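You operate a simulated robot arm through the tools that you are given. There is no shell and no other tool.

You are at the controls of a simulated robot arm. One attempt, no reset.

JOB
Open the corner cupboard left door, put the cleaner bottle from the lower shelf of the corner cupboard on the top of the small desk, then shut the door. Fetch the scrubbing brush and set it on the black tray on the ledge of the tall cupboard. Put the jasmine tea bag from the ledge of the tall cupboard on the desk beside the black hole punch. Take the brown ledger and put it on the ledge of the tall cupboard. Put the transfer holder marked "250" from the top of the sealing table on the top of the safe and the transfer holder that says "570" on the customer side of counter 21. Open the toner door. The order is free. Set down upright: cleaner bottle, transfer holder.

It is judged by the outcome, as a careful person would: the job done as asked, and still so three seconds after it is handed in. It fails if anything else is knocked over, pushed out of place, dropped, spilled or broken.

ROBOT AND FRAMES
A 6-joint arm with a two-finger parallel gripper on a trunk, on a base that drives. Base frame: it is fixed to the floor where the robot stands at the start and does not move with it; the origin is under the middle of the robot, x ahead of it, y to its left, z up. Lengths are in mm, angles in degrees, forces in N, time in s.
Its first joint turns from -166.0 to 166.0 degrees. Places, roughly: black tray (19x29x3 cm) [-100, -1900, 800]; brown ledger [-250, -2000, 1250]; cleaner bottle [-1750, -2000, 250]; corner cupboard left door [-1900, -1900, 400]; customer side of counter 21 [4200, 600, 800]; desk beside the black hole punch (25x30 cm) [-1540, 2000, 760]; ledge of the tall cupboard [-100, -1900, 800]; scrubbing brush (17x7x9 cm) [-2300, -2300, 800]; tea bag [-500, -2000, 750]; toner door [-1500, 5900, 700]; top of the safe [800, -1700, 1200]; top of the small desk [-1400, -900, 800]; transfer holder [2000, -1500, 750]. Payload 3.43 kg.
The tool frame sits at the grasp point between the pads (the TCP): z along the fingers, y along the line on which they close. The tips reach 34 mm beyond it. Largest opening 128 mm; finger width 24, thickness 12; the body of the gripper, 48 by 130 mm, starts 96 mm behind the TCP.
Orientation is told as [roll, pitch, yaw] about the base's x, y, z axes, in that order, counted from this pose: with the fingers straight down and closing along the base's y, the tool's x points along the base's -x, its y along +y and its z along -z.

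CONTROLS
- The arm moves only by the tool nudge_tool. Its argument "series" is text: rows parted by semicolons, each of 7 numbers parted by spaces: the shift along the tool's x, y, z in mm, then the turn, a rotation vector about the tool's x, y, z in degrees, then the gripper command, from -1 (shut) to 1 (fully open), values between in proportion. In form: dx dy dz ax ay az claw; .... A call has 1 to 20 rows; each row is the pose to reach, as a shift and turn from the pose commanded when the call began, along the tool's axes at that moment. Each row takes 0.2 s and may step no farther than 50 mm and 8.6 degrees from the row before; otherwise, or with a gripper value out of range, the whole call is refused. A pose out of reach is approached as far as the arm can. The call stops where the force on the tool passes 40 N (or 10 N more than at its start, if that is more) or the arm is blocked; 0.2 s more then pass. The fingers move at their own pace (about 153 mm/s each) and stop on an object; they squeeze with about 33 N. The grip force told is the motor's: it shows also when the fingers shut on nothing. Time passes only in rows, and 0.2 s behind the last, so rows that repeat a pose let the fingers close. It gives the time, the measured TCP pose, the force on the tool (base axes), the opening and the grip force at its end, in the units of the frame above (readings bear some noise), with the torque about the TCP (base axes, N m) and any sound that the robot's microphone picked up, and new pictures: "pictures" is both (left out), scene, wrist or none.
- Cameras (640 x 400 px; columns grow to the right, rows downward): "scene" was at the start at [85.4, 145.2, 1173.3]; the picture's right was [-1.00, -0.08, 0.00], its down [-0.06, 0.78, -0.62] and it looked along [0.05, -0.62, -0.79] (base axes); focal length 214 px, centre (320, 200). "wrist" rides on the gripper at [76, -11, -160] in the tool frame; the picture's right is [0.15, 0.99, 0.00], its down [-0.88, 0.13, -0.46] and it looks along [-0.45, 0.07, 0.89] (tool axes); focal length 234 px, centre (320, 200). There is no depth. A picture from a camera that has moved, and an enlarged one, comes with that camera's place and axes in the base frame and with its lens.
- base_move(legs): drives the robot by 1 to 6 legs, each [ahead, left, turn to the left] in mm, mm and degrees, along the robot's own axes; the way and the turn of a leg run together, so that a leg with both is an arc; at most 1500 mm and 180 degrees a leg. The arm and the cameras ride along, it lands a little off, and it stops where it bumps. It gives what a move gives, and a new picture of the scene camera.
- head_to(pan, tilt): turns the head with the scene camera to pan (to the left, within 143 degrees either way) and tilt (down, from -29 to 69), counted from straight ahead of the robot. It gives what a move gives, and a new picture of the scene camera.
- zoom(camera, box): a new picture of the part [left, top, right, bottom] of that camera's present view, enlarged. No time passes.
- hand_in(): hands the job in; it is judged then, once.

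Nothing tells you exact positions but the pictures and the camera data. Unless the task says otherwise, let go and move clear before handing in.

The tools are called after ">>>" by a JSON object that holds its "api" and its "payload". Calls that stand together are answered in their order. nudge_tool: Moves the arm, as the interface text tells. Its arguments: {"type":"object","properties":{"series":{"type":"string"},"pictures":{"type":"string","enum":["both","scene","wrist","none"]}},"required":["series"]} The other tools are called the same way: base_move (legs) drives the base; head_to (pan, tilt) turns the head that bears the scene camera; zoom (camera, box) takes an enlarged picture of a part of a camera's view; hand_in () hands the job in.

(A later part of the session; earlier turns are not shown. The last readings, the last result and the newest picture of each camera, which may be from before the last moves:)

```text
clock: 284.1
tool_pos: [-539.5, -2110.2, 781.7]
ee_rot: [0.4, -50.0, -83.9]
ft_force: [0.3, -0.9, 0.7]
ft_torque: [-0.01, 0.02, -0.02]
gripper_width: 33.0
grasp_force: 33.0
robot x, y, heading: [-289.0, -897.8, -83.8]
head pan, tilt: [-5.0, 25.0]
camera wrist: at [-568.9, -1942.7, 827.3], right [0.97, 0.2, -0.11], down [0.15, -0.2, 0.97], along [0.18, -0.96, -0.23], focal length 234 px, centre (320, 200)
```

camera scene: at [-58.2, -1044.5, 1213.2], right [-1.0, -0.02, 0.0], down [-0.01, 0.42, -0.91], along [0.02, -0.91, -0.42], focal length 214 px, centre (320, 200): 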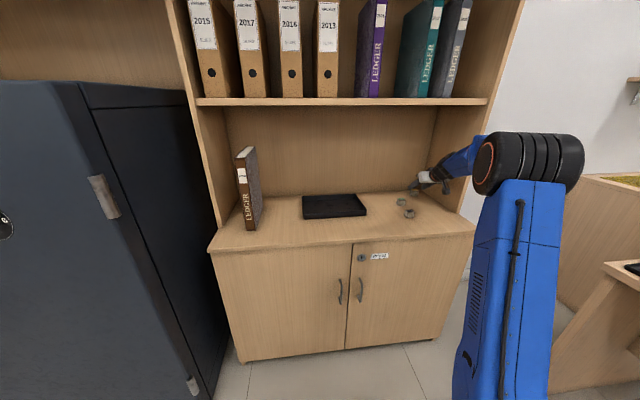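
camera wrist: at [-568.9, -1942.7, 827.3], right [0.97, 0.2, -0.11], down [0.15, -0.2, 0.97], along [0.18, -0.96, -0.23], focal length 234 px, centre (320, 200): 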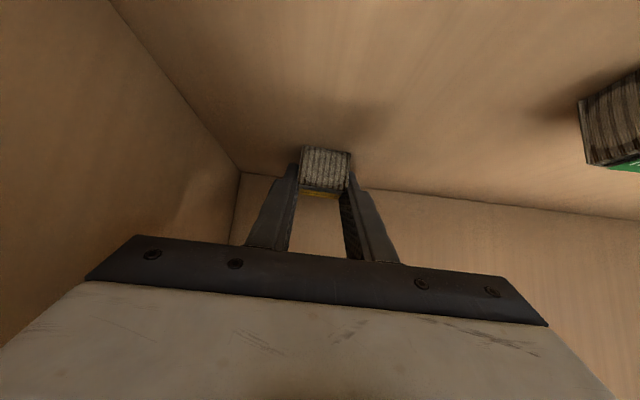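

Jasmine bag gripped (33 mm). Lift and withdraw from the niche.

>>> {"api": "nudge_tool", "payload": {"series": "-8 0 -6 0 0 0 -0.6; -30 0 -26 0 0 0 -0.6; -55 0 -48 0 0 0 -0.6; -30 0 -80 0 0 0 -0.6; -2 0 -114 0 0 0 -0.6; 26 0 -147 0 0 0 -0.6; 54 0 -180 0 0 0 -0.6; 82 0 -214 0 0 0 -0.6; 110 0 -248 0 0 0 -0.6; 138 0 -281 0 0 0 -0.6; 166 0 -315 0 0 0 -0.6"}}

```text
clock: 286.5
tool_pos: [-583.8, -1761.9, 856.2]
ee_rot: [0.6, -50.0, -84.0]
ft_force: [-0.2, 0.7, -0.1]
ft_torque: [-0.02, -0.01, 0.05]
gripper_width: 33.1
grasp_force: 33.2
robot x, y, heading: [-290.1, -895.8, -84.0]
head pan, tilt: [-5.0, 25.0]
camera scene: at [-58.3, -1045.0, 1213.2], right [-1.0, -0.02, 0.0], down [-0.01, 0.42, -0.91], along [0.02, -0.91, -0.42], focal length 214 px, centre (320, 200)
camera wrist: at [-613.1, -1594.2, 902.0], right [0.97, 0.2, -0.11], down [0.15, -0.2, 0.97], along [0.18, -0.96, -0.23], focal length 234 px, centre (320, 200)
```

scene: 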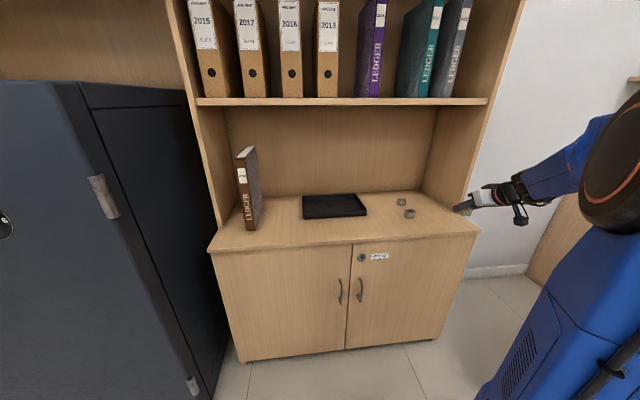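
wrist: 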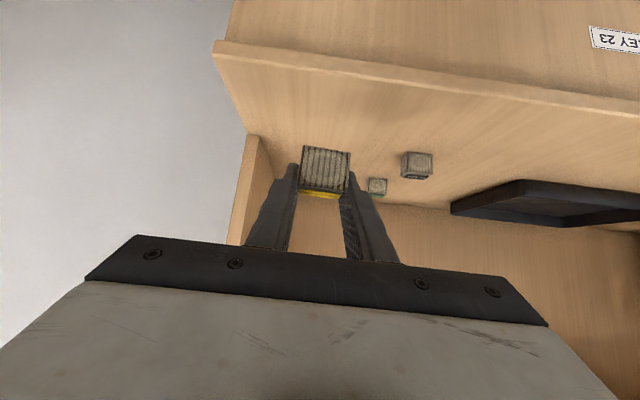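

Bag is out. Raise and centre the arm before driving.

>>> {"api": "nudge_tool", "payload": {"series": "-33 0 -28 0 0 0 -0.6; -66 0 -56 0 0 0 -0.6; -99 0 -83 0 0 0 -0.6; -132 0 -111 0 0 0 -0.6; -165 0 -139 0 0 0 -0.6; -198 0 -166 0 0 0 -0.6; -228 10 -194 0 0 0 -0.6; -226 55 -196 0 0 0 -0.6; -225 102 -198 0 0 0 -0.6; -223 149 -200 0 0 0 -0.6; -210 192 -215 0 0 0 -0.6; -196 236 -232 0 0 0 -0.6; -182 280 -249 0 0 0 -0.6; -170 324 -262 0 0 0 -0.6; -158 368 -276 0 0 0 -0.6", "pictures": "wrist"}}

```text
clock: 289.7
tool_pos: [-228.2, -1615.7, 1162.8]
ee_rot: [0.5, -49.9, -84.0]
ft_force: [-0.4, 0.5, -0.9]
ft_torque: [0.0, 0.02, 0.0]
gripper_width: 32.9
grasp_force: 33.1
robot x, y, heading: [-286.2, -896.6, -84.3]
head pan, tilt: [-5.0, 25.0]
camera wrist: at [-257.8, -1447.5, 1207.0], right [0.97, 0.2, -0.11], down [0.15, -0.2, 0.97], along [0.18, -0.96, -0.23], focal length 234 px, centre (320, 200)
```

wrist: 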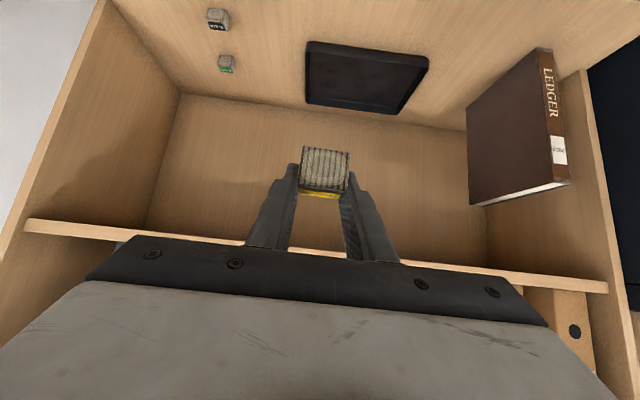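

>>> {"api": "base_move", "payload": {"legs": [[-1200, 0, 0], [0, 0, -89]]}}

>>> {"api": "head_to", "payload": {"pan": -50, "tilt": 20}}

>>> {"api": "head_to", "payload": {"pan": -95, "tilt": 20}}

```text
clock: 299.6
tool_pos: [-1136.8, 221.6, 1160.9]
ee_rot: [0.5, -50.0, -172.6]
ft_force: [0.8, -0.3, 0.3]
ft_torque: [0.03, 0.03, 0.0]
gripper_width: 32.9
grasp_force: 33.2
robot x, y, heading: [-419.2, 298.5, -172.4]
head pan, tilt: [-5.0, 25.0]
camera scene: at [-563.0, 65.5, 1213.2], right [-0.04, 1.0, 0.0], down [0.42, 0.02, -0.91], along [-0.91, -0.04, -0.42], focal length 214 px, centre (320, 200)
```

scene: 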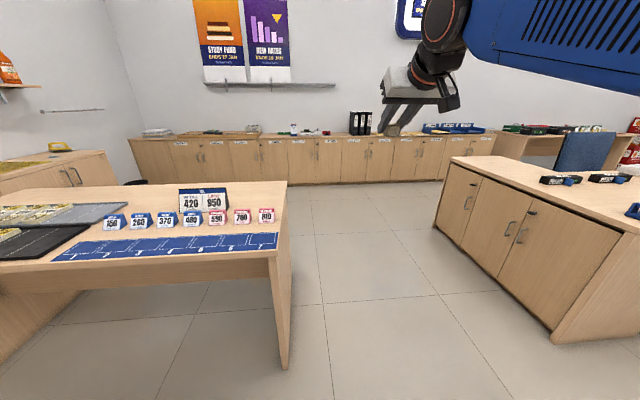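

```text
clock: 300.7
tool_pos: [-1138.0, 220.7, 1161.8]
ee_rot: [0.5, -50.1, -172.6]
ft_force: [0.3, 0.3, -1.0]
ft_torque: [0.01, -0.01, 0.06]
gripper_width: 32.7
grasp_force: 33.1
robot x, y, heading: [-419.1, 299.9, -172.5]
head pan, tilt: [-50.0, 20.0]
camera scene: at [-539.7, 132.4, 1221.3], right [0.67, 0.74, 0.0], down [0.25, -0.23, -0.94], along [-0.69, 0.63, -0.34], focal length 214 px, centre (320, 200)
```

scene: 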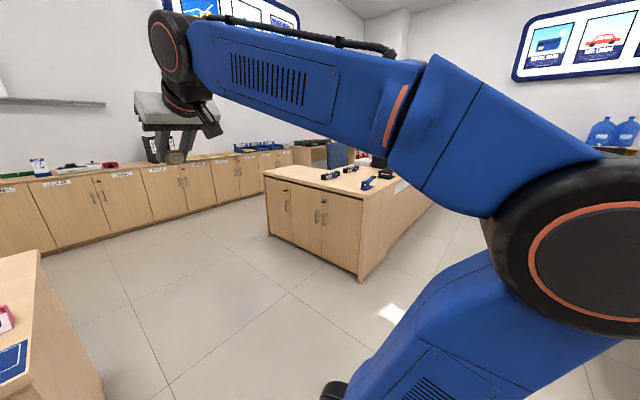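

```text
clock: 301.8
tool_pos: [-1137.7, 220.8, 1161.5]
ee_rot: [0.7, -50.1, -172.5]
ft_force: [-0.8, -0.6, 0.5]
ft_torque: [0.01, 0.02, 0.02]
gripper_width: 32.9
grasp_force: 32.9
robot x, y, heading: [-420.7, 300.8, -172.5]
head pan, tilt: [-95.0, 20.0]
camera scene: at [-475.2, 162.7, 1221.3], right [1.0, 0.05, 0.0], down [0.02, -0.34, -0.94], along [-0.04, 0.94, -0.34], focal length 214 px, centre (320, 200)
```

scene: 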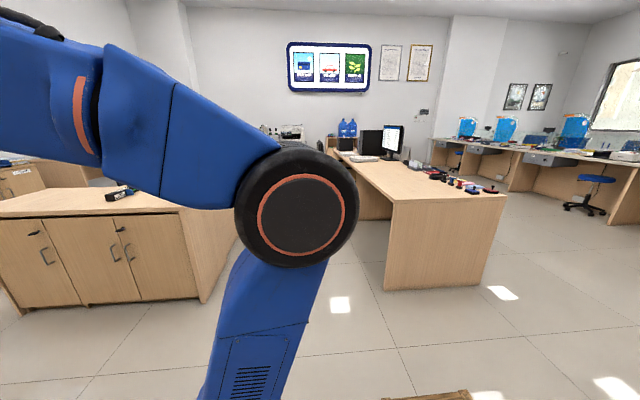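

>>> {"api": "base_move", "payload": {"legs": [[60, -1350, 0]]}}

>>> {"api": "head_to", "payload": {"pan": 0, "tilt": 30}}

```text
clock: 308.7
tool_pos: [-1371.8, 1599.8, 1161.2]
ee_rot: [0.4, -50.0, -173.1]
ft_force: [0.2, 0.3, 0.1]
ft_torque: [0.03, 0.0, 0.0]
gripper_width: 32.7
grasp_force: 32.9
robot x, y, heading: [-653.0, 1668.3, -173.2]
head pan, tilt: [-95.0, 20.0]
camera scene: at [-710.5, 1532.1, 1221.3], right [1.0, 0.03, 0.0], down [0.01, -0.34, -0.94], along [-0.03, 0.94, -0.34], focal length 214 px, centre (320, 200)
```

scene: 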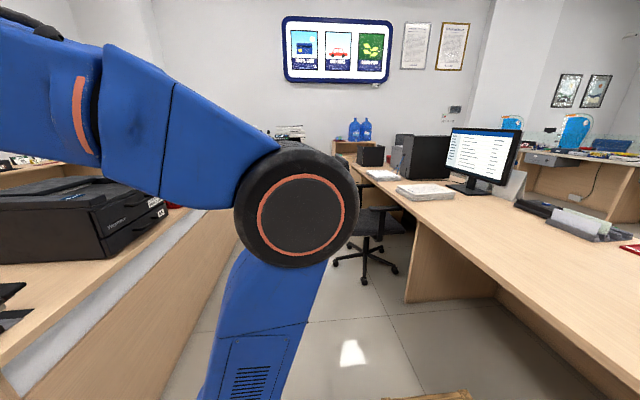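

```text
clock: 310.4
tool_pos: [-1372.2, 1598.7, 1161.3]
ee_rot: [0.5, -50.1, -173.2]
ft_force: [0.2, 0.4, 0.5]
ft_torque: [-0.01, 0.02, -0.03]
gripper_width: 32.7
grasp_force: 32.9
robot x, y, heading: [-652.4, 1666.7, -173.1]
head pan, tilt: [0.0, 30.0]
camera scene: at [-797.2, 1428.2, 1205.2], right [-0.12, 0.99, 0.0], down [0.5, 0.06, -0.87], along [-0.86, -0.1, -0.5], focal length 214 px, centre (320, 200)
```

scene: 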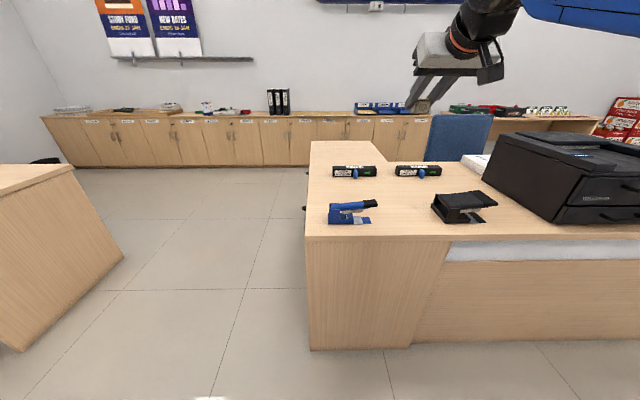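

>>> {"api": "zoom", "payload": {"camera": "scene", "box": [300, 140, 560, 260]}}

```text
2.46 times, centred on (430, 200) of scene
camera zoom: at [-797.2, 1428.2, 1205.2], right [-0.12, 0.99, 0.0], down [0.5, 0.06, -0.87], along [-0.86, -0.1, -0.5], focal length 528 px, centre (49, 200)
```

zoom: 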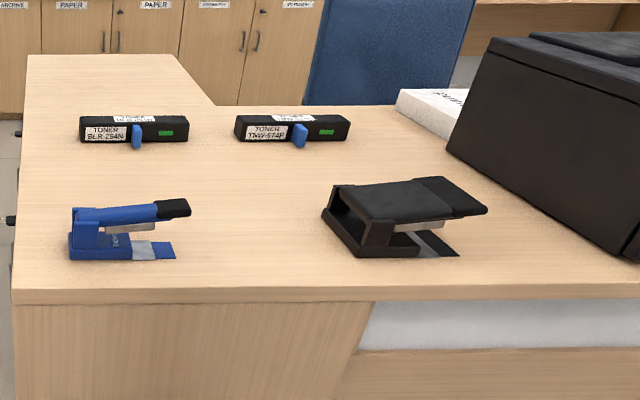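

The black hole punch is the large item at about (−1480,1860); there is free desk to its right before the printer. I'll carry the bag over (−1490,2050) first.

>>> {"api": "nudge_tool", "payload": {"series": "-3.5 -42 4 0 0 0 -0.6; -7 -84 8 0 0 0 -0.6; -10.5 -126 12 0 0 0 -0.6; -14 -168 16 0 0 0 -0.6; -17.5 -210 20 0 0 0 -0.6; -21 -253 25 0 0 0 -0.6; -24.5 -295 29 0 0 0 -0.6; -28 -337 33 0 0 0 -0.6; -31.5 -379 37 0 0 0 -0.6; -35 -421 41 0 0 0 -0.6; -38 -463 46 0 0 0 -0.6"}}

```text
clock: 312.9
tool_pos: [-1488.8, 2049.6, 1159.3]
ee_rot: [0.4, -50.0, -172.9]
ft_force: [1.4, -1.1, 1.1]
ft_torque: [0.05, -0.03, -0.02]
gripper_width: 32.9
grasp_force: 32.3
robot x, y, heading: [-653.3, 1663.5, -172.9]
head pan, tilt: [0.0, 30.0]
camera scene: at [-796.8, 1427.8, 1205.2], right [-0.12, 0.99, 0.0], down [0.5, 0.06, -0.87], along [-0.86, -0.1, -0.5], focal length 214 px, centre (320, 200)
camera wrist: at [-1319.4, 2080.9, 1204.5], right [0.22, -0.97, -0.11], down [-0.2, -0.15, 0.97], along [-0.96, -0.19, -0.23], focal length 234 px, centre (320, 200)
```

scene: 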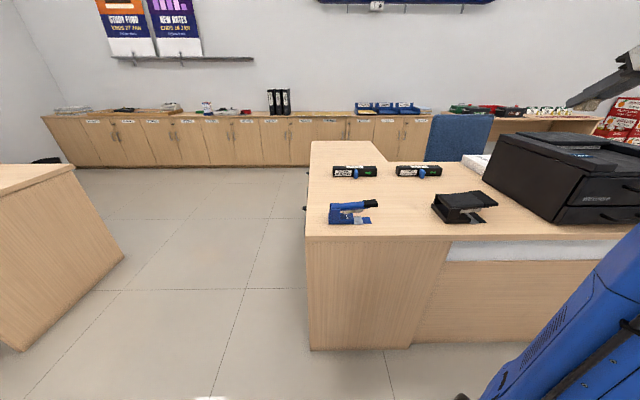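
wrist: 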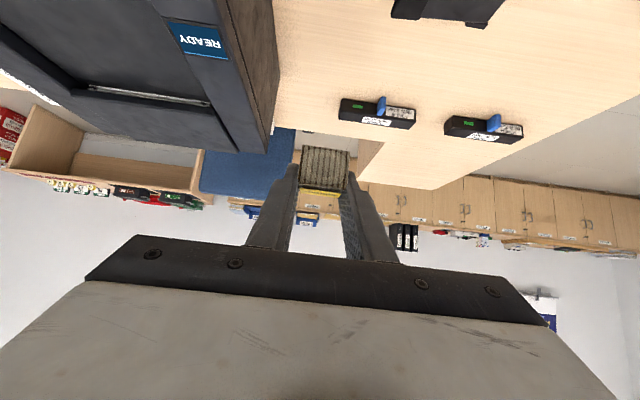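

>>> {"api": "nudge_tool", "payload": {"series": "31.5 0 26.4 0 0 0 -0.6; 63 0 53 0 0 0 -0.6; 94.5 0 79 0 0 0 -0.6; 126 0 106 0 0 0 -0.6; 157.5 0 132 0 0 0 -0.6; 189 0 158.5 0 0 0 -0.6; 220.5 0 185 0 0 0 -0.6; 252 0 211.5 0 0 0 -0.6"}}

```text
clock: 314.6
tool_pos: [-1487.5, 2048.6, 828.8]
ee_rot: [0.6, -50.1, -173.1]
ft_force: [0.1, -0.1, -0.1]
ft_torque: [0.0, 0.01, -0.02]
gripper_width: 32.3
grasp_force: 32.7
robot x, y, heading: [-650.6, 1667.6, -173.3]
head pan, tilt: [0.0, 30.0]
camera scene: at [-797.0, 1428.1, 1205.2], right [-0.12, 0.99, 0.0], down [0.5, 0.06, -0.87], along [-0.86, -0.1, -0.5], focal length 214 px, centre (320, 200)
camera wrist: at [-1318.1, 2079.9, 873.8], right [0.22, -0.97, -0.11], down [-0.2, -0.15, 0.97], along [-0.96, -0.19, -0.23], focal length 234 px, centre (320, 200)
```

scene: 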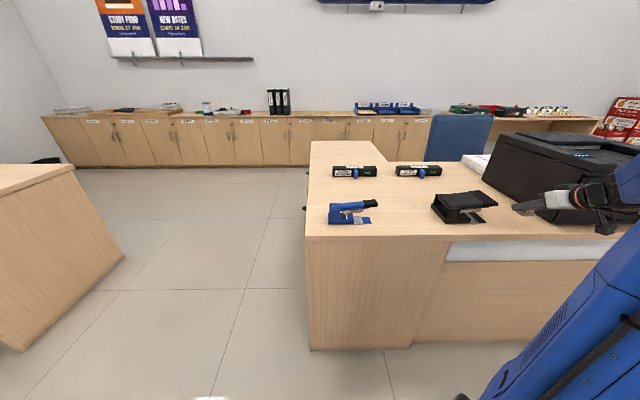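
wrist: 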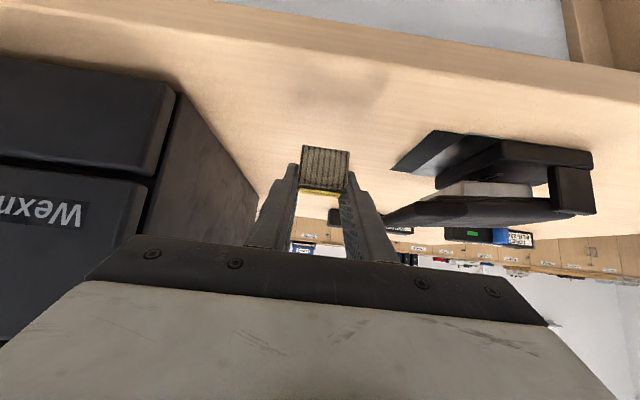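

>>> {"api": "nudge_tool", "payload": {"series": "6 0 5 0 0 0 -0.6; 12 0 10 0 0 0 -0.6; 15 0 12.5 0 0 0 -0.6; 17.5 0 14.6 0 0 0 -0.6; 19.8 0 16.6 0 0 0 -0.6; 22 0 18.5 0 0 0 -0.6", "pictures": "wrist"}}

```text
clock: 316.1
tool_pos: [-1489.0, 2048.5, 800.6]
ee_rot: [0.6, -50.0, -173.2]
ft_force: [-0.2, -0.4, 0.0]
ft_torque: [-0.01, 0.0, -0.02]
gripper_width: 32.6
grasp_force: 33.1
robot x, y, heading: [-654.3, 1663.4, -172.7]
head pan, tilt: [0.0, 30.0]
camera wrist: at [-1320.0, 2080.6, 846.7], right [0.22, -0.97, -0.11], down [-0.2, -0.15, 0.97], along [-0.96, -0.19, -0.23], focal length 234 px, centre (320, 200)
```

wrist: 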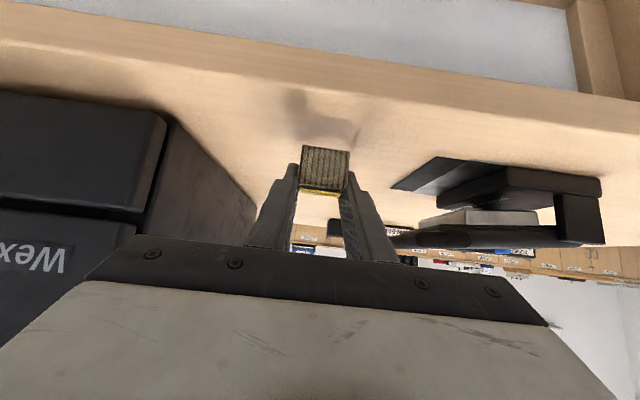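

>>> {"api": "nudge_tool", "payload": {"series": "2.3 0 1.9 0 0 0 -0.6; 4.6 0 3.8 0 0 0 -0.6; 6.9 0 5.7 0 0 0 -0.6; 9.2 0 7.6 0 0 0 -0.6; 11.5 0 9.5 0 0 0 -0.6", "pictures": "none"}}

```text
clock: 317.2
tool_pos: [-1488.5, 2047.5, 786.3]
ee_rot: [0.5, -50.1, -173.1]
ft_force: [-0.3, -0.2, 0.8]
ft_torque: [-0.02, -0.01, -0.03]
gripper_width: 32.4
grasp_force: 33.0
robot x, y, heading: [-653.7, 1667.1, -173.0]
head pan, tilt: [0.0, 30.0]
```

>>> {"api": "nudge_tool", "payload": {"series": "1.5 0 1.3 0 0 0 -0.6; 3 0 2.5 0 0 0 -0.6; 4.5 0 3.8 0 0 0 -0.6; 6 0 5 0 0 0 -0.6; 7.5 0 6.3 0 0 0 -0.6", "pictures": "wrist"}}

```text
clock: 318.3
tool_pos: [-1488.9, 2049.0, 781.9]
ee_rot: [0.3, -50.3, -172.8]
ft_force: [3.8, -1.9, 14.3]
ft_torque: [-0.04, -0.04, 0.0]
gripper_width: 32.5
grasp_force: 33.7
robot x, y, heading: [-650.6, 1668.5, -172.9]
head pan, tilt: [0.0, 30.0]
stopped in row 5: the force on the tool passed its limit at 43 N (the readings are from after the stop); the commanded pose is now the measured one
camera wrist: at [-1319.5, 2080.9, 826.9], right [0.22, -0.97, -0.11], down [-0.19, -0.15, 0.97], along [-0.96, -0.19, -0.22], focal length 234 px, centre (320, 200)
```

wrist: 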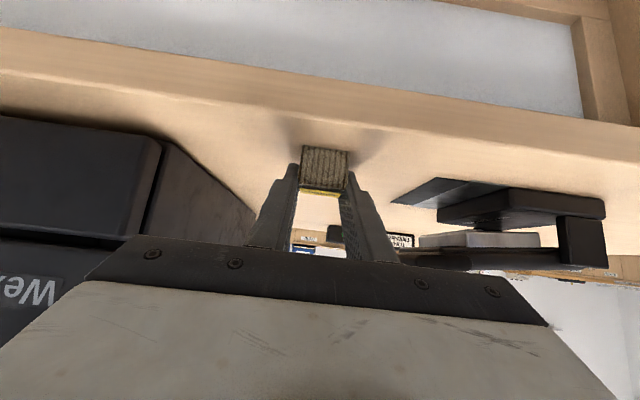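

Contact. Release and back away.

>>> {"api": "nudge_tool", "payload": {"series": "-0.8 0 -0.6 0 0 0 -0.6; -0.8 0 -0.6 0 0 0 -0.3; -0.8 0 -0.6 0 0 0 -0.1; -0.8 0 -0.6 0 0 0 -0.1; -1 0 -15 0 0 0 -0.1; -4 0 -45 0 0 0 -0.1; -10 0 -85 0 0 0 -0.1; -30 0 -120 0 0 0 -0.1; -60 0 -155 0 0 0 -0.1; -95 0 -185 0 0 0 -0.1; -130 0 -215 0 0 0 -0.1; -165 0 -245 0 0 0 -0.1; -200 0 -270 0 0 0 -0.1"}}

```text
clock: 321.1
tool_pos: [-1415.1, 2060.3, 1105.6]
ee_rot: [0.3, -50.2, -173.0]
ft_force: [-0.2, 0.3, -0.2]
ft_torque: [-0.02, 0.0, -0.03]
gripper_width: 57.5
grasp_force: 0.0
robot x, y, heading: [-655.3, 1669.0, -173.3]
head pan, tilt: [0.0, 30.0]
camera scene: at [-797.2, 1428.2, 1205.2], right [-0.12, 0.99, 0.0], down [0.5, 0.06, -0.87], along [-0.86, -0.1, -0.5], focal length 214 px, centre (320, 200)
camera wrist: at [-1244.7, 2092.5, 1150.8], right [0.22, -0.97, -0.11], down [-0.2, -0.15, 0.97], along [-0.96, -0.19, -0.22], focal length 234 px, centre (320, 200)
```

scene: 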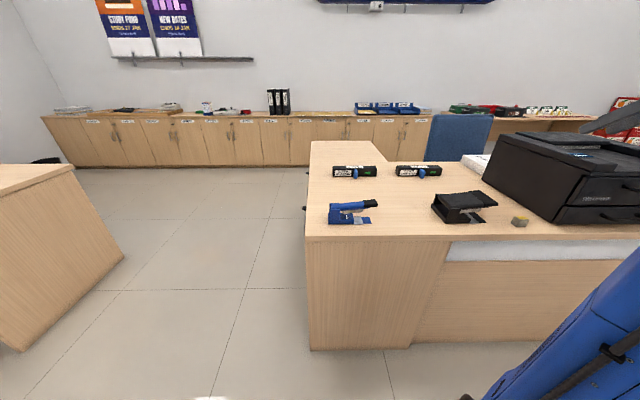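
wrist: 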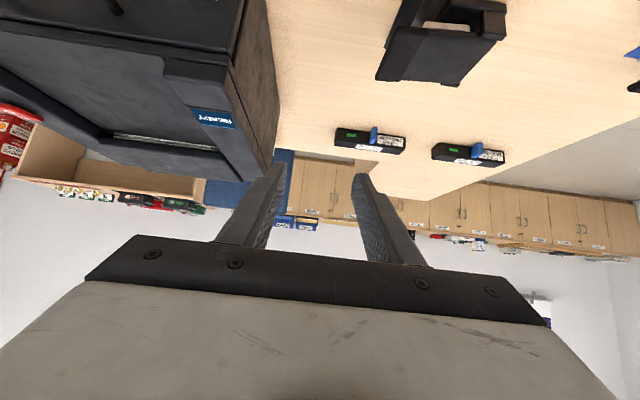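

The tea bag sits beside the black hole punch. Next: the toner door at the copier. Look along the aisle.

>>> {"api": "head_to", "payload": {"pan": -100, "tilt": 15}}

>>> {"api": "head_to", "payload": {"pan": -70, "tilt": 10}}

```text
clock: 322.9
tool_pos: [-1415.2, 2060.1, 1105.5]
ee_rot: [0.3, -50.2, -172.9]
ft_force: [-0.2, 0.1, -0.2]
ft_torque: [0.0, 0.0, 0.02]
gripper_width: 57.8
grasp_force: 0.1
robot x, y, heading: [-657.3, 1665.5, -173.5]
head pan, tilt: [-100.0, 15.0]
camera scene: at [-702.3, 1532.3, 1229.4], right [1.0, -0.05, 0.0], down [-0.01, -0.26, -0.97], along [0.05, 0.96, -0.26], focal length 214 px, centre (320, 200)
```

scene: 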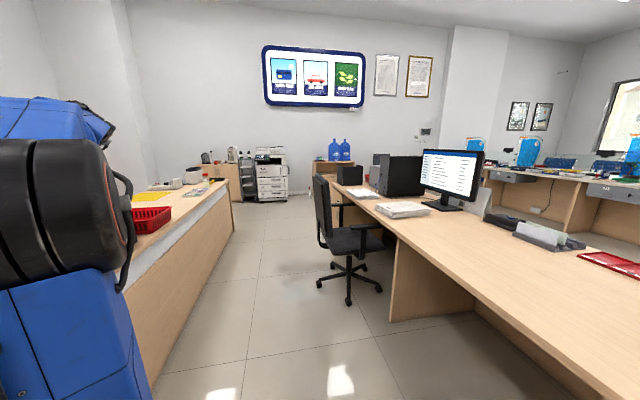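

```text
clock: 323.8
tool_pos: [-1414.2, 2060.7, 1105.3]
ee_rot: [0.3, -50.2, -172.9]
ft_force: [-0.4, 0.1, -0.8]
ft_torque: [-0.03, -0.01, 0.01]
gripper_width: 57.7
grasp_force: 0.1
robot x, y, heading: [-651.7, 1664.8, -173.3]
head pan, tilt: [-70.0, 10.0]
camera scene: at [-749.3, 1522.0, 1237.6], right [0.89, 0.45, 0.0], down [0.08, -0.16, -0.98], along [-0.44, 0.88, -0.17], focal length 214 px, centre (320, 200)
```

scene: 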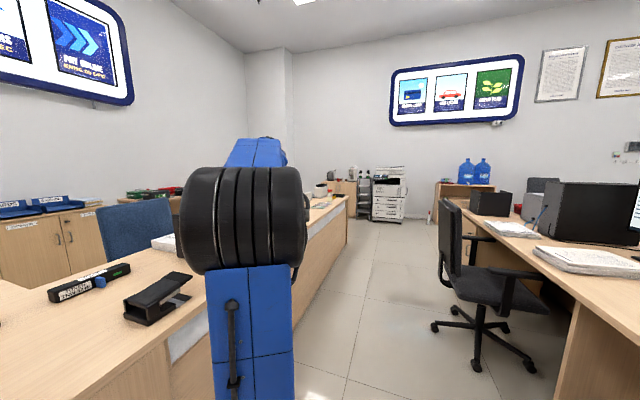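

Centre the arm first, then turn toward the aisle.

>>> {"api": "nudge_tool", "payload": {"series": "0 44 0 0 0 0 -0.1; 0 88 0 0 0 0 -0.1; 0 132 0 0 0 0 -0.1; 0 176 0 0 0 0 -0.1; 0 220 0 0 0 0 -0.1; 0 264 0 0 0 0 -0.1; 0 308 0 0 0 0 -0.1; 0 352 0 0 0 0 -0.1; 0 396 0 0 0 0 -0.1; 0 440 0 0 0 0 -0.1; 0 480 0 0 0 0 -0.1", "pictures": "none"}}

```text
clock: 326.2
tool_pos: [-1350.5, 1586.0, 1106.3]
ee_rot: [0.2, -50.2, -173.1]
ft_force: [0.1, -0.6, 0.5]
ft_torque: [-0.04, 0.02, 0.04]
gripper_width: 57.7
grasp_force: 0.1
robot x, y, heading: [-655.1, 1666.1, -172.9]
head pan, tilt: [-70.0, 10.0]
```

>>> {"api": "base_move", "payload": {"legs": [[0, 0, -90], [0, 270, 0], [1300, 0, 0]]}}

>>> {"api": "head_to", "payload": {"pan": 0, "tilt": 20}}

```text
clock: 338.1
tool_pos: [-1268.3, 3605.6, 1107.3]
ee_rot: [0.3, -50.2, 100.4]
ft_force: [-0.5, -0.3, 0.3]
ft_torque: [0.02, -0.03, -0.01]
gripper_width: 57.3
grasp_force: 0.0
robot x, y, heading: [-1148.5, 2917.7, 100.1]
head pan, tilt: [-70.0, 10.0]
camera scene: at [-1298.0, 3001.0, 1237.6], right [0.5, -0.86, 0.0], down [-0.15, -0.09, -0.98], along [0.85, 0.5, -0.17], focal length 214 px, centre (320, 200)
```

scene: 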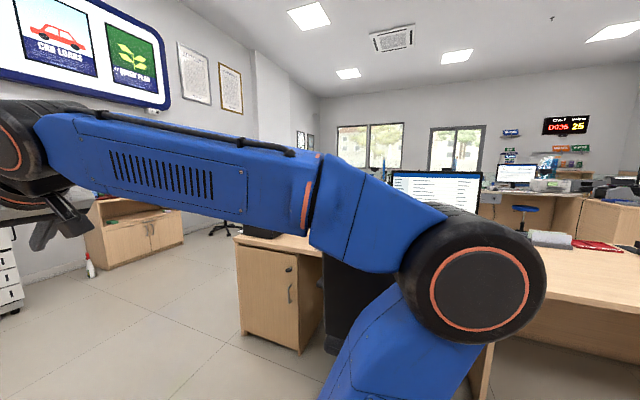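

```text
clock: 339.5
tool_pos: [-1268.1, 3606.4, 1106.5]
ee_rot: [0.4, -50.2, 100.4]
ft_force: [-0.6, -1.1, 0.8]
ft_torque: [0.01, 0.01, 0.02]
gripper_width: 57.8
grasp_force: 0.0
robot x, y, heading: [-1147.3, 2912.9, 100.3]
head pan, tilt: [0.0, 20.0]
camera scene: at [-1394.8, 3045.8, 1221.3], right [0.98, 0.18, 0.0], down [0.06, -0.34, -0.94], along [-0.17, 0.92, -0.34], focal length 214 px, centre (320, 200)
```

scene: 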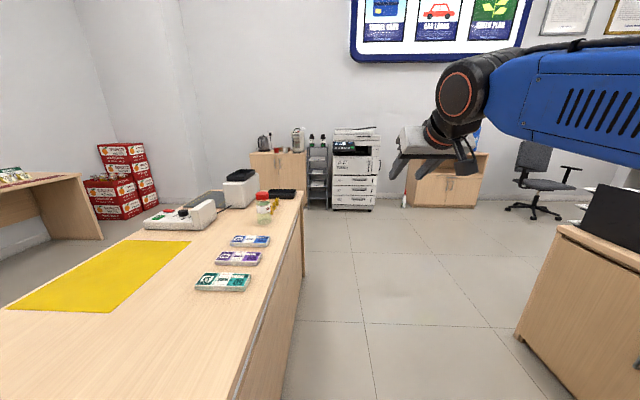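

>>> {"api": "zoom", "payload": {"camera": "scene", "box": [280, 110, 440, 230]}}

```text
3.33 times, centred on (360, 170) of scene
camera zoom: at [-1394.8, 3045.8, 1221.3], right [0.98, 0.18, 0.0], down [0.06, -0.34, -0.94], along [-0.17, 0.92, -0.34], focal length 715 px, centre (187, 300)
```

zoom: 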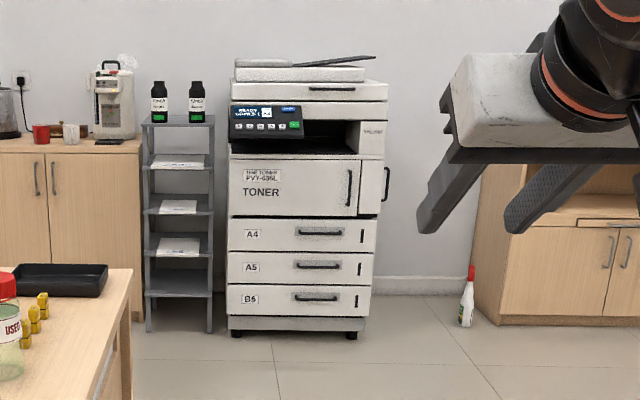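

The copier's TONER door has its handle on the right side (≈(−1255,5985,660)), hinge left. Drive up in front of it.

>>> {"api": "base_move", "payload": {"legs": [[0, 0, -3.4], [1000, -60, 0], [900, -150, 0]]}}

>>> {"api": "head_to", "payload": {"pan": 0, "tilt": 30}}

>>> {"api": "zoom", "payload": {"camera": "scene", "box": [220, 100, 460, 280]}}

```text
clock: 349.5
tool_pos: [-1310.8, 5523.0, 1106.4]
ee_rot: [0.3, -50.2, 99.2]
ft_force: [-0.5, 0.5, -0.1]
ft_torque: [-0.04, 0.01, 0.0]
gripper_width: 57.6
grasp_force: 0.0
robot x, y, heading: [-1204.6, 4828.4, 99.4]
head pan, tilt: [0.0, 20.0]
camera scene: at [-1448.7, 4964.9, 1221.3], right [0.99, 0.16, 0.0], down [0.05, -0.34, -0.94], along [-0.15, 0.93, -0.34], focal length 214 px, centre (320, 200)
```

scene: 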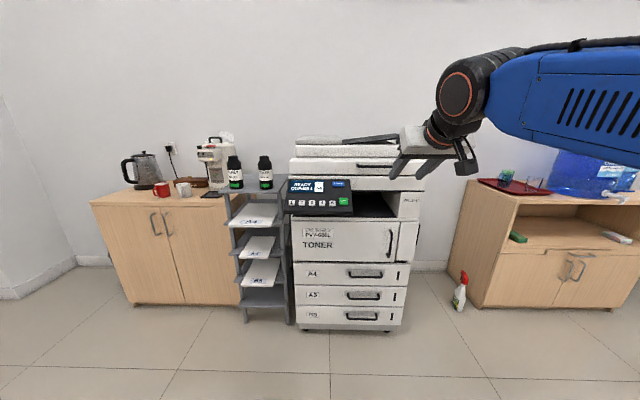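

```text
clock: 350.2
tool_pos: [-1311.1, 5522.5, 1106.5]
ee_rot: [0.3, -50.2, 99.2]
ft_force: [0.2, -0.2, 0.8]
ft_torque: [0.01, 0.02, -0.02]
gripper_width: 58.1
grasp_force: 0.1
robot x, y, heading: [-1200.6, 4829.3, 99.0]
head pan, tilt: [0.0, 30.0]
camera scene: at [-1448.3, 4962.3, 1205.3], right [0.99, 0.16, 0.0], down [0.08, -0.49, -0.87], along [-0.14, 0.86, -0.5], focal length 214 px, centre (320, 200)
```

scene: 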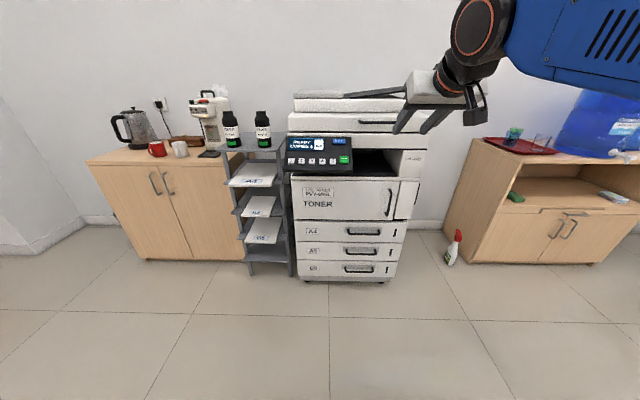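

```text
2.22 times, centred on (340, 190) of scene
camera zoom: at [-1448.3, 4962.3, 1205.3], right [0.99, 0.16, 0.0], down [0.08, -0.49, -0.87], along [-0.14, 0.86, -0.5], focal length 477 px, centre (276, 222)
```

zoom: 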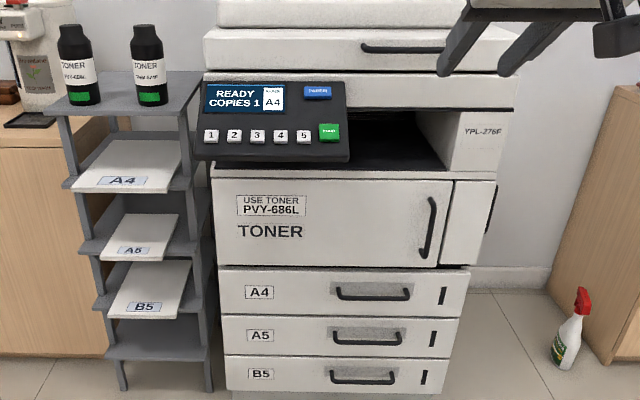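

Handle triangulated at (−1259,5888,677); hinge at x≈−1735. Bring the open gripper to a start point in front of the handle.

>>> {"api": "nudge_tool", "payload": {"series": "11 -10.5 42 0.2 0 0.15 0; 22 -21 84 0.4 0 0.3 0; 33 -31.5 125 0.55 0 0.45 0; 44 -42 167 0.75 0 0.6 0; 55 -53 209 0.9 0 0.75 0; 66 -63 251 1.1 0 0.9 0; 77 -74 293 1.3 0 1.1 0; 88 -84 335 1.5 0 1.2 0; 99 -95 376 1.65 0 1.4 0; 110 -105.6 418 1.84 0 1.54 0"}}

```text
clock: 352.4
tool_pos: [-1248.3, 5787.6, 753.9]
ee_rot: [0.2, -50.4, 96.8]
ft_force: [0.6, -0.3, -0.3]
ft_torque: [0.0, -0.01, -0.01]
gripper_width: 64.1
grasp_force: 0.1
robot x, y, heading: [-1202.1, 4829.9, 98.8]
head pan, tilt: [0.0, 30.0]
camera scene: at [-1448.3, 4961.9, 1205.3], right [0.99, 0.16, 0.0], down [0.08, -0.49, -0.87], along [-0.14, 0.86, -0.5], focal length 214 px, centre (320, 200)
camera wrist: at [-1213.4, 5616.9, 798.6], right [-0.97, -0.21, -0.11], down [-0.15, 0.19, 0.97], along [-0.19, 0.96, -0.22], focal length 234 px, centre (320, 200)
```

scene: 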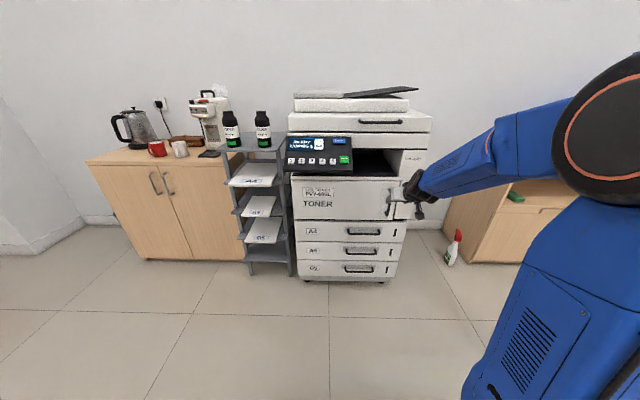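
wrist: 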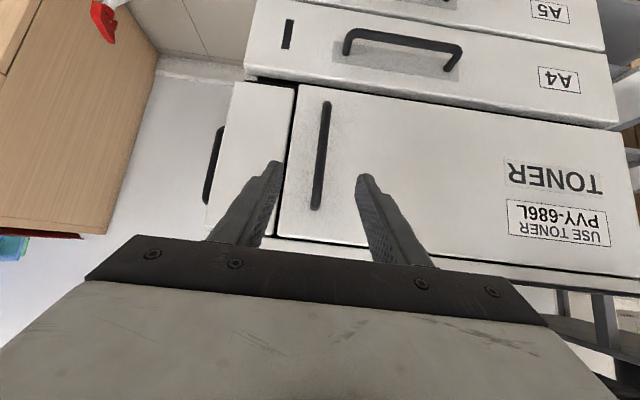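

Perfectly aligned on the handle. Advance along the tool axis.

>>> {"api": "nudge_tool", "payload": {"series": "0 0 40 0 0 0 0; 0 0 75 0 0 0 0; 0 0 100 0 0 0 0; 0 0 110 0 0 0 0; 0 0 116 0 0 0 0", "pictures": "wrist"}}

```text
clock: 353.6
tool_pos: [-1258.6, 5876.1, 679.7]
ee_rot: [-0.2, -50.3, 97.5]
ft_force: [0.3, 0.2, 0.1]
ft_torque: [0.01, -0.01, -0.03]
gripper_width: 64.3
grasp_force: 0.0
out of reach, approached as far as the arm can: row 2
robot x, y, heading: [-1204.5, 4829.2, 99.1]
head pan, tilt: [0.0, 30.0]
camera wrist: at [-1225.2, 5706.8, 725.3], right [-0.97, -0.22, -0.11], down [-0.16, 0.19, 0.97], along [-0.19, 0.96, -0.22], focal length 234 px, centre (320, 200)
```

wrist: 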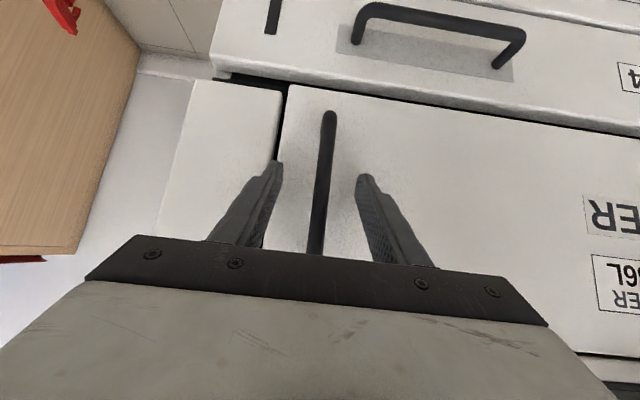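

>>> {"api": "nudge_tool", "payload": {"series": "-2 0 3 0 0 0 0; -4 0 6 0 0 0 0; -4 0 6 0 0 0 -1; -4 0 6 0 0 0 -1; -4 0 6 0 0 0 -1; -4 0 6 0 0 0 -1", "pictures": "wrist"}}

```text
clock: 354.1
tool_pos: [-1259.3, 5876.4, 680.9]
ee_rot: [0.3, -50.1, 96.8]
ft_force: [1.7, -17.8, 9.7]
ft_torque: [0.05, 0.32, 0.65]
gripper_width: 64.3
grasp_force: 0.0
robot x, y, heading: [-1202.0, 4827.4, 98.9]
head pan, tilt: [0.0, 30.0]
stopped in row 2: the force on the tool passed its limit at 50 N (the readings are from after the stop); the commanded pose is now the measured one
camera wrist: at [-1225.9, 5708.0, 725.7], right [-0.97, -0.21, -0.11], down [-0.15, 0.2, 0.97], along [-0.19, 0.96, -0.23], focal length 234 px, centre (320, 200)
```

wrist: 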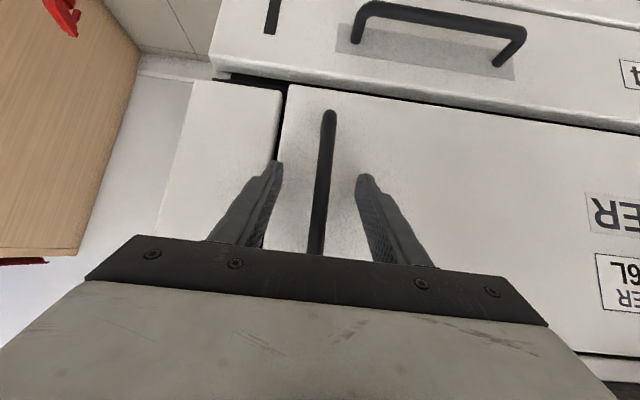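

Fingertips touch the door face; back off 2 mm and close on the bar.

>>> {"api": "nudge_tool", "payload": {"series": "1.3 0 -1.5 0 0 0 0; 1.9 0 -2.3 0 0 0 0; 1.9 0 -2.3 0 0 0 -1; 1.9 0 -2.3 0 0 0 -1; 1.9 0 -2.3 0 0 0 -1; 1.9 0 -2.3 0 0 0 -1", "pictures": "wrist"}}

```text
clock: 355.5
tool_pos: [-1259.0, 5875.9, 679.4]
ee_rot: [0.3, -50.0, 96.8]
ft_force: [-15.9, 0.6, -2.7]
ft_torque: [0.04, -0.64, 0.07]
gripper_width: 12.1
grasp_force: 45.4
robot x, y, heading: [-1206.0, 4825.0, 99.1]
head pan, tilt: [0.0, 30.0]
camera wrist: at [-1226.4, 5705.7, 725.1], right [-0.97, -0.22, -0.11], down [-0.15, 0.2, 0.97], along [-0.19, 0.96, -0.23], focal length 234 px, centre (320, 200)
```

wrist: 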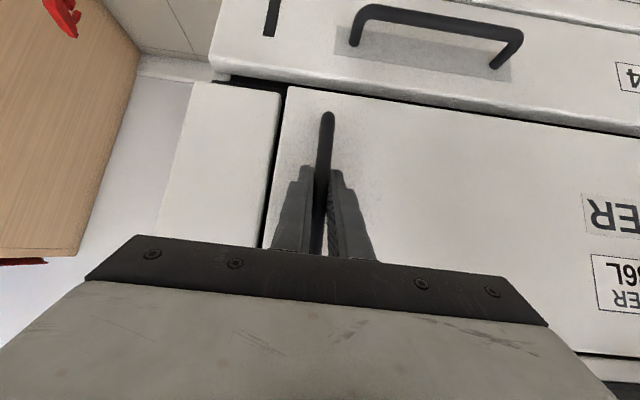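

Handle gripped. Pull the door open along its arc (hinge ≈ (−1739,5858)), turning the tool with it, 15° first.

>>> {"api": "nudge_tool", "payload": {"series": "13.4 2.2 -15.9 1.9 0 1.6 -1; 26.7 5.2 -31.9 3.8 0 3.2 -1; 40 9.2 -47.7 5.7 0 4.8 -1; 53.1 14.1 -63.3 7.7 0 6.4 -1; 66 19.8 -78.7 9.6 0 8 -1; 78.8 26.4 -93.8 11.5 0 9.6 -1"}}

```text
clock: 355.8
tool_pos: [-1258.7, 5871.5, 678.4]
ee_rot: [0.3, -50.1, 96.9]
ft_force: [-4.8, 1.2, -1.1]
ft_torque: [-0.45, -0.79, 0.04]
gripper_width: 11.9
grasp_force: 45.3
out of reach, approached as far as the arm can: row 1
robot x, y, heading: [-1199.8, 4829.7, 99.0]
head pan, tilt: [0.0, 30.0]
stopped in row 1: the force on the tool passed its limit at 62 N (the readings are from after the stop); the commanded pose is now the measured one
camera scene: at [-1448.9, 4961.9, 1205.2], right [0.99, 0.16, 0.0], down [0.08, -0.49, -0.87], along [-0.14, 0.85, -0.5], focal length 214 px, centre (320, 200)
camera wrist: at [-1226.3, 5702.3, 724.8], right [-0.97, -0.21, -0.11], down [-0.15, 0.2, 0.97], along [-0.19, 0.96, -0.22], focal length 234 px, centre (320, 200)
```

scene: 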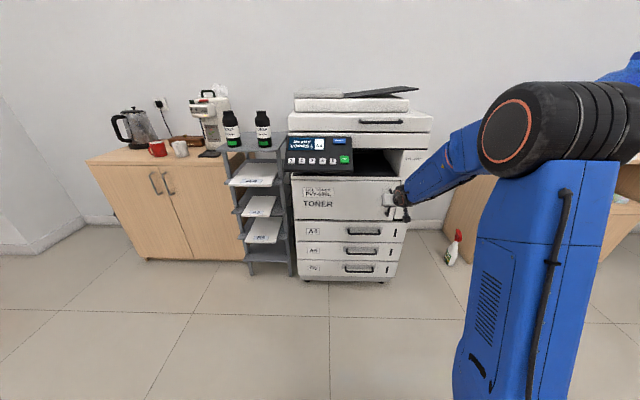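
wrist: 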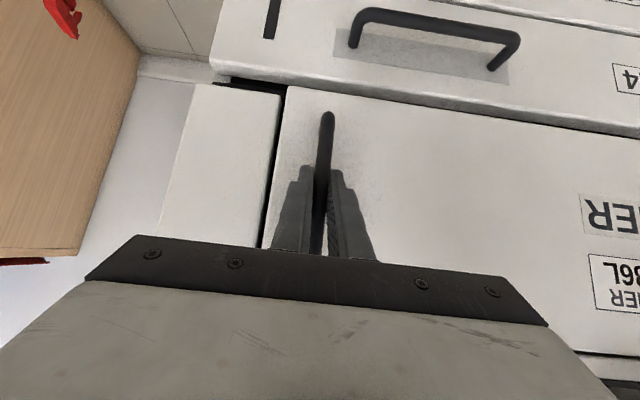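

The pull was too abrupt. Pull more slowly.

>>> {"api": "nudge_tool", "payload": {"series": "2 0.3 -2.4 0 0 0 -1; 4 0.6 -4.8 0.3 0 0.3 -1; 6.4 1 -7.6 0.6 0 0.5 -1; 9 1.4 -10.6 1 0 0.8 -1; 11.5 1.8 -13.7 1.4 0 1.2 -1; 14 2.3 -16.7 1.9 0 1.6 -1", "pictures": "wrist"}}

```text
clock: 357.1
tool_pos: [-1259.1, 5856.6, 679.2]
ee_rot: [1.6, -49.0, 96.1]
ft_force: [-4.8, 1.2, 4.9]
ft_torque: [0.27, -1.33, 0.04]
gripper_width: 12.5
grasp_force: 45.1
out of reach, approached as far as the arm can: row 4, 5, 6
robot x, y, heading: [-1204.2, 4831.9, 98.9]
head pan, tilt: [0.0, 30.0]
stopped in row 6: the force on the tool passed its limit at 56 N (the readings are from after the stop); the commanded pose is now the measured one
camera wrist: at [-1225.2, 5687.7, 727.7], right [-0.97, -0.22, -0.09], down [-0.14, 0.22, 0.97], along [-0.19, 0.95, -0.24], focal length 234 px, centre (320, 200)
```

wrist: 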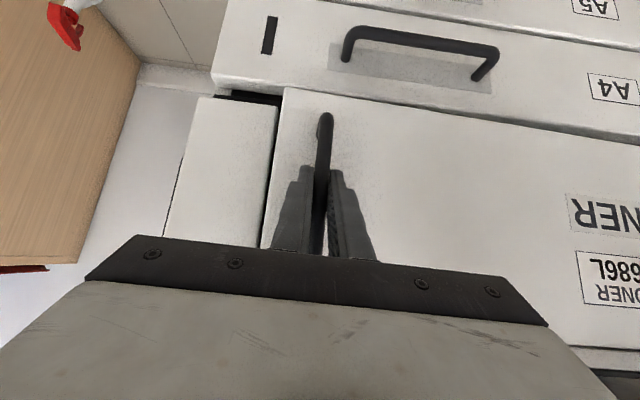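

The door has begun to open. Continue pulling slowly by straight translation.

>>> {"api": "nudge_tool", "payload": {"series": "1.9 0 -2.3 0 0 0 -1; 3.8 0 -4.6 0 0 0 -1; 5.7 0 -6.9 0 0 0 -1; 7.6 0 -9.2 0 0 0 -1; 9.5 0 -11.5 0 0 0 -1; 11.4 0 -13.8 0 0 0 -1; 13.3 0.2 -16.1 0 0 0 -1; 15.2 0.5 -18.4 0 0 0 -1", "pictures": "wrist"}}

```text
clock: 358.6
tool_pos: [-1259.8, 5838.9, 679.1]
ee_rot: [1.7, -49.0, 96.1]
ft_force: [-4.0, 0.3, 3.4]
ft_torque: [-0.14, -1.4, 0.05]
gripper_width: 12.3
grasp_force: 44.6
robot x, y, heading: [-1204.0, 4827.1, 99.4]
head pan, tilt: [0.0, 30.0]
stopped in row 7: the force on the tool passed its limit at 41 N (the readings are from after the stop); the commanded pose is now the measured one
camera wrist: at [-1225.2, 5670.6, 727.6], right [-0.97, -0.22, -0.09], down [-0.14, 0.22, 0.97], along [-0.19, 0.95, -0.24], focal length 234 px, centre (320, 200)
```

wrist: 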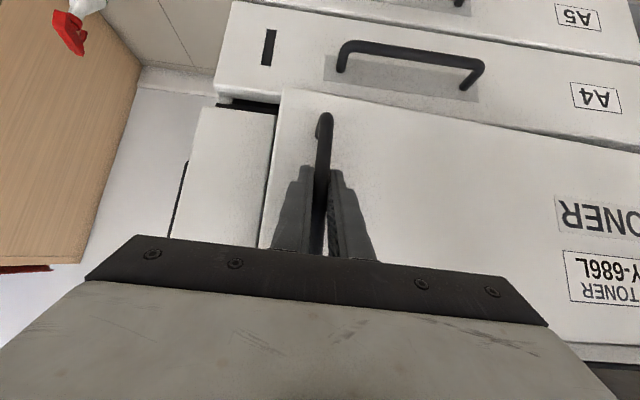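

The tool's yaw lags the door; rotate it to match and continue pulling with rotation.

>>> {"api": "nudge_tool", "payload": {"series": "0 0 0 1.3 0 1.1 -1; 0 0 0 2.6 0 2.2 -1; 0 0 0 3.8 0 3.2 -1; 2 0.2 -2.4 4.1 0 3.4 -1; 4 0.4 -4.8 4.4 0 3.7 -1; 6 0.6 -7.2 4.7 0 3.9 -1; 8 1 -9.6 5 0 4.2 -1; 10 1.4 -12 5.3 0 4.5 -1; 12 1.9 -14.4 5.6 0 4.7 -1; 14 2.5 -16.8 5.9 0 5 -1; 16 3.1 -19.2 6.2 0 5.2 -1; 18 3.8 -21.6 6.5 0 5.5 -1", "pictures": "wrist"}}

```text
clock: 358.9
tool_pos: [-1259.7, 5839.4, 679.9]
ee_rot: [1.7, -49.3, 95.7]
ft_force: [-5.4, 0.6, 2.2]
ft_torque: [-0.03, -1.38, 0.06]
gripper_width: 12.0
grasp_force: 44.9
out of reach, approached as far as the arm can: row 1
robot x, y, heading: [-1203.3, 4829.1, 99.4]
head pan, tilt: [0.0, 30.0]
stopped in row 1: the force on the tool passed its limit at 57 N (the readings are from after the stop); the commanded pose is now the measured one
camera wrist: at [-1226.0, 5670.8, 726.9], right [-0.97, -0.22, -0.09], down [-0.14, 0.21, 0.97], along [-0.19, 0.95, -0.24], focal length 234 px, centre (320, 200)
```

wrist: 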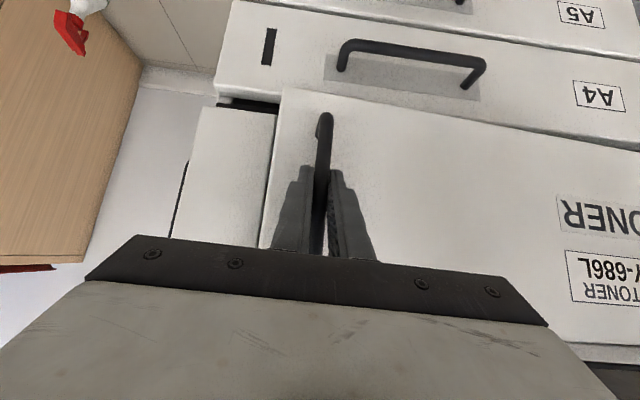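

The wrist can't yaw further that way, so I'll swing the whole base about the door hinge instead (an arc leg).

>>> {"api": "base_move", "payload": {"legs": [[-31.5, 96, -5]]}}

>>> {"api": "zoom", "payload": {"camera": "wrist", "box": [0, 0, 640, 400]}}

```text
clock: 360.1
tool_pos: [-1263.6, 5798.4, 679.4]
ee_rot: [1.7, -49.3, 90.6]
ft_force: [-13.4, 0.9, 1.1]
ft_torque: [0.01, -1.29, 0.02]
gripper_width: 12.3
grasp_force: 44.8
robot x, y, heading: [-1300.1, 4789.5, 94.2]
head pan, tilt: [0.0, 30.0]
camera scene: at [-1529.9, 4940.0, 1205.1], right [1.0, 0.07, 0.0], down [0.04, -0.5, -0.87], along [-0.06, 0.86, -0.5], focal length 214 px, centre (320, 200)
```

scene: 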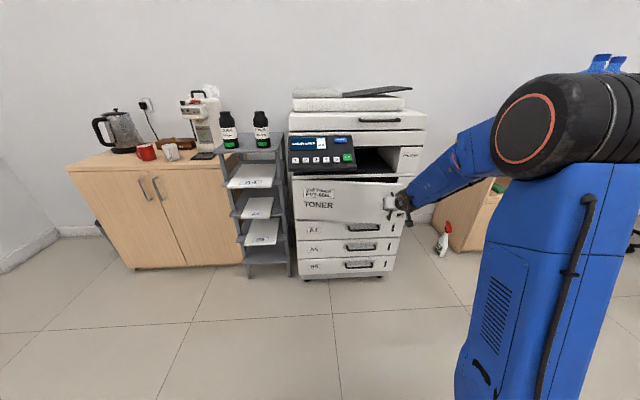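

```text
1.00 times, centred on (320, 200) of wrist (not enlarged: the box is as wide or as high as the picture)
camera zoom: at [-1244.3, 5627.2, 726.9], right [-0.99, -0.13, -0.09], down [-0.12, 0.23, 0.97], along [-0.1, 0.97, -0.24], focal length 234 px, centre (320, 200)
```

zoom: 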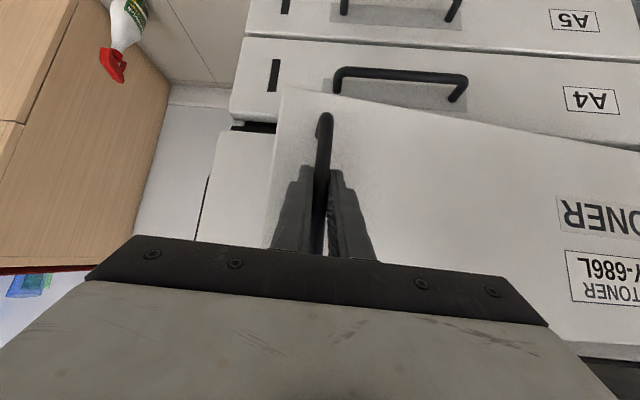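

The arc worked — the door is about 10° open. That's enough to get behind its free edge: release the handle and back off.

>>> {"api": "nudge_tool", "payload": {"series": "0 0 0 0 0 0 -0.5; 0 0 0 0 0 0 -0.2; 0 0 0 0 0 0 -0.2; 0 0 -20 0 0 0 -0.2; 0 0 -60 0 0 0 -0.2; 0 0 -100 0 0 0 -0.2; -20 0 -140 0 0 0 -0.2; -40 0 -180 0 0 0 -0.2"}}

```text
clock: 361.9
tool_pos: [-1267.8, 5689.8, 827.7]
ee_rot: [13.5, -48.3, 77.9]
ft_force: [2.7, -0.2, -1.2]
ft_torque: [0.13, 0.12, 0.33]
gripper_width: 51.3
grasp_force: 0.1
robot x, y, heading: [-1295.4, 4787.8, 94.2]
head pan, tilt: [0.0, 30.0]
camera scene: at [-1529.6, 4940.3, 1205.2], right [1.0, 0.07, 0.0], down [0.04, -0.5, -0.87], along [-0.06, 0.86, -0.5], focal length 214 px, centre (320, 200)
camera wrist: at [-1253.8, 5518.6, 872.7], right [-1.0, -0.06, 0.04], down [0.03, 0.23, 0.97], along [-0.07, 0.97, -0.23], focal length 234 px, centre (320, 200)
```

scene: 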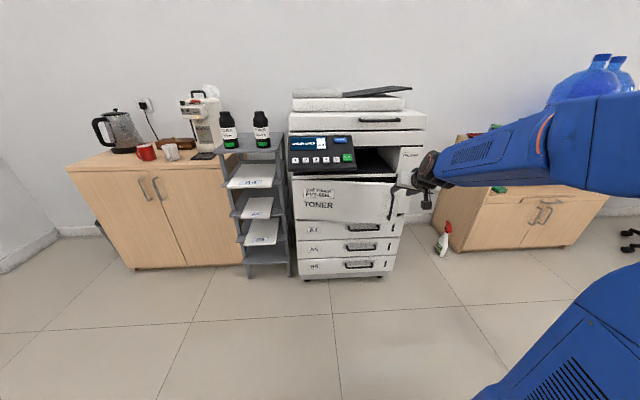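
wrist: 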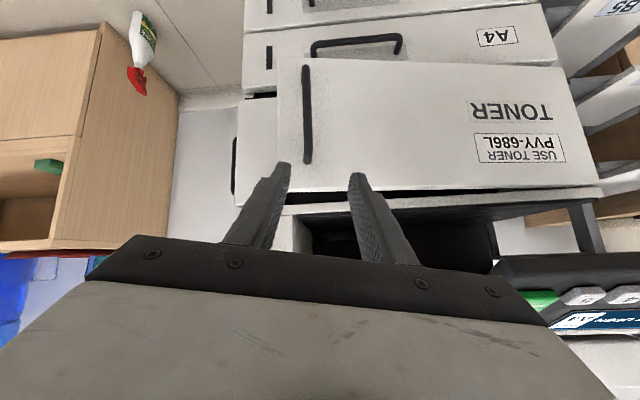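

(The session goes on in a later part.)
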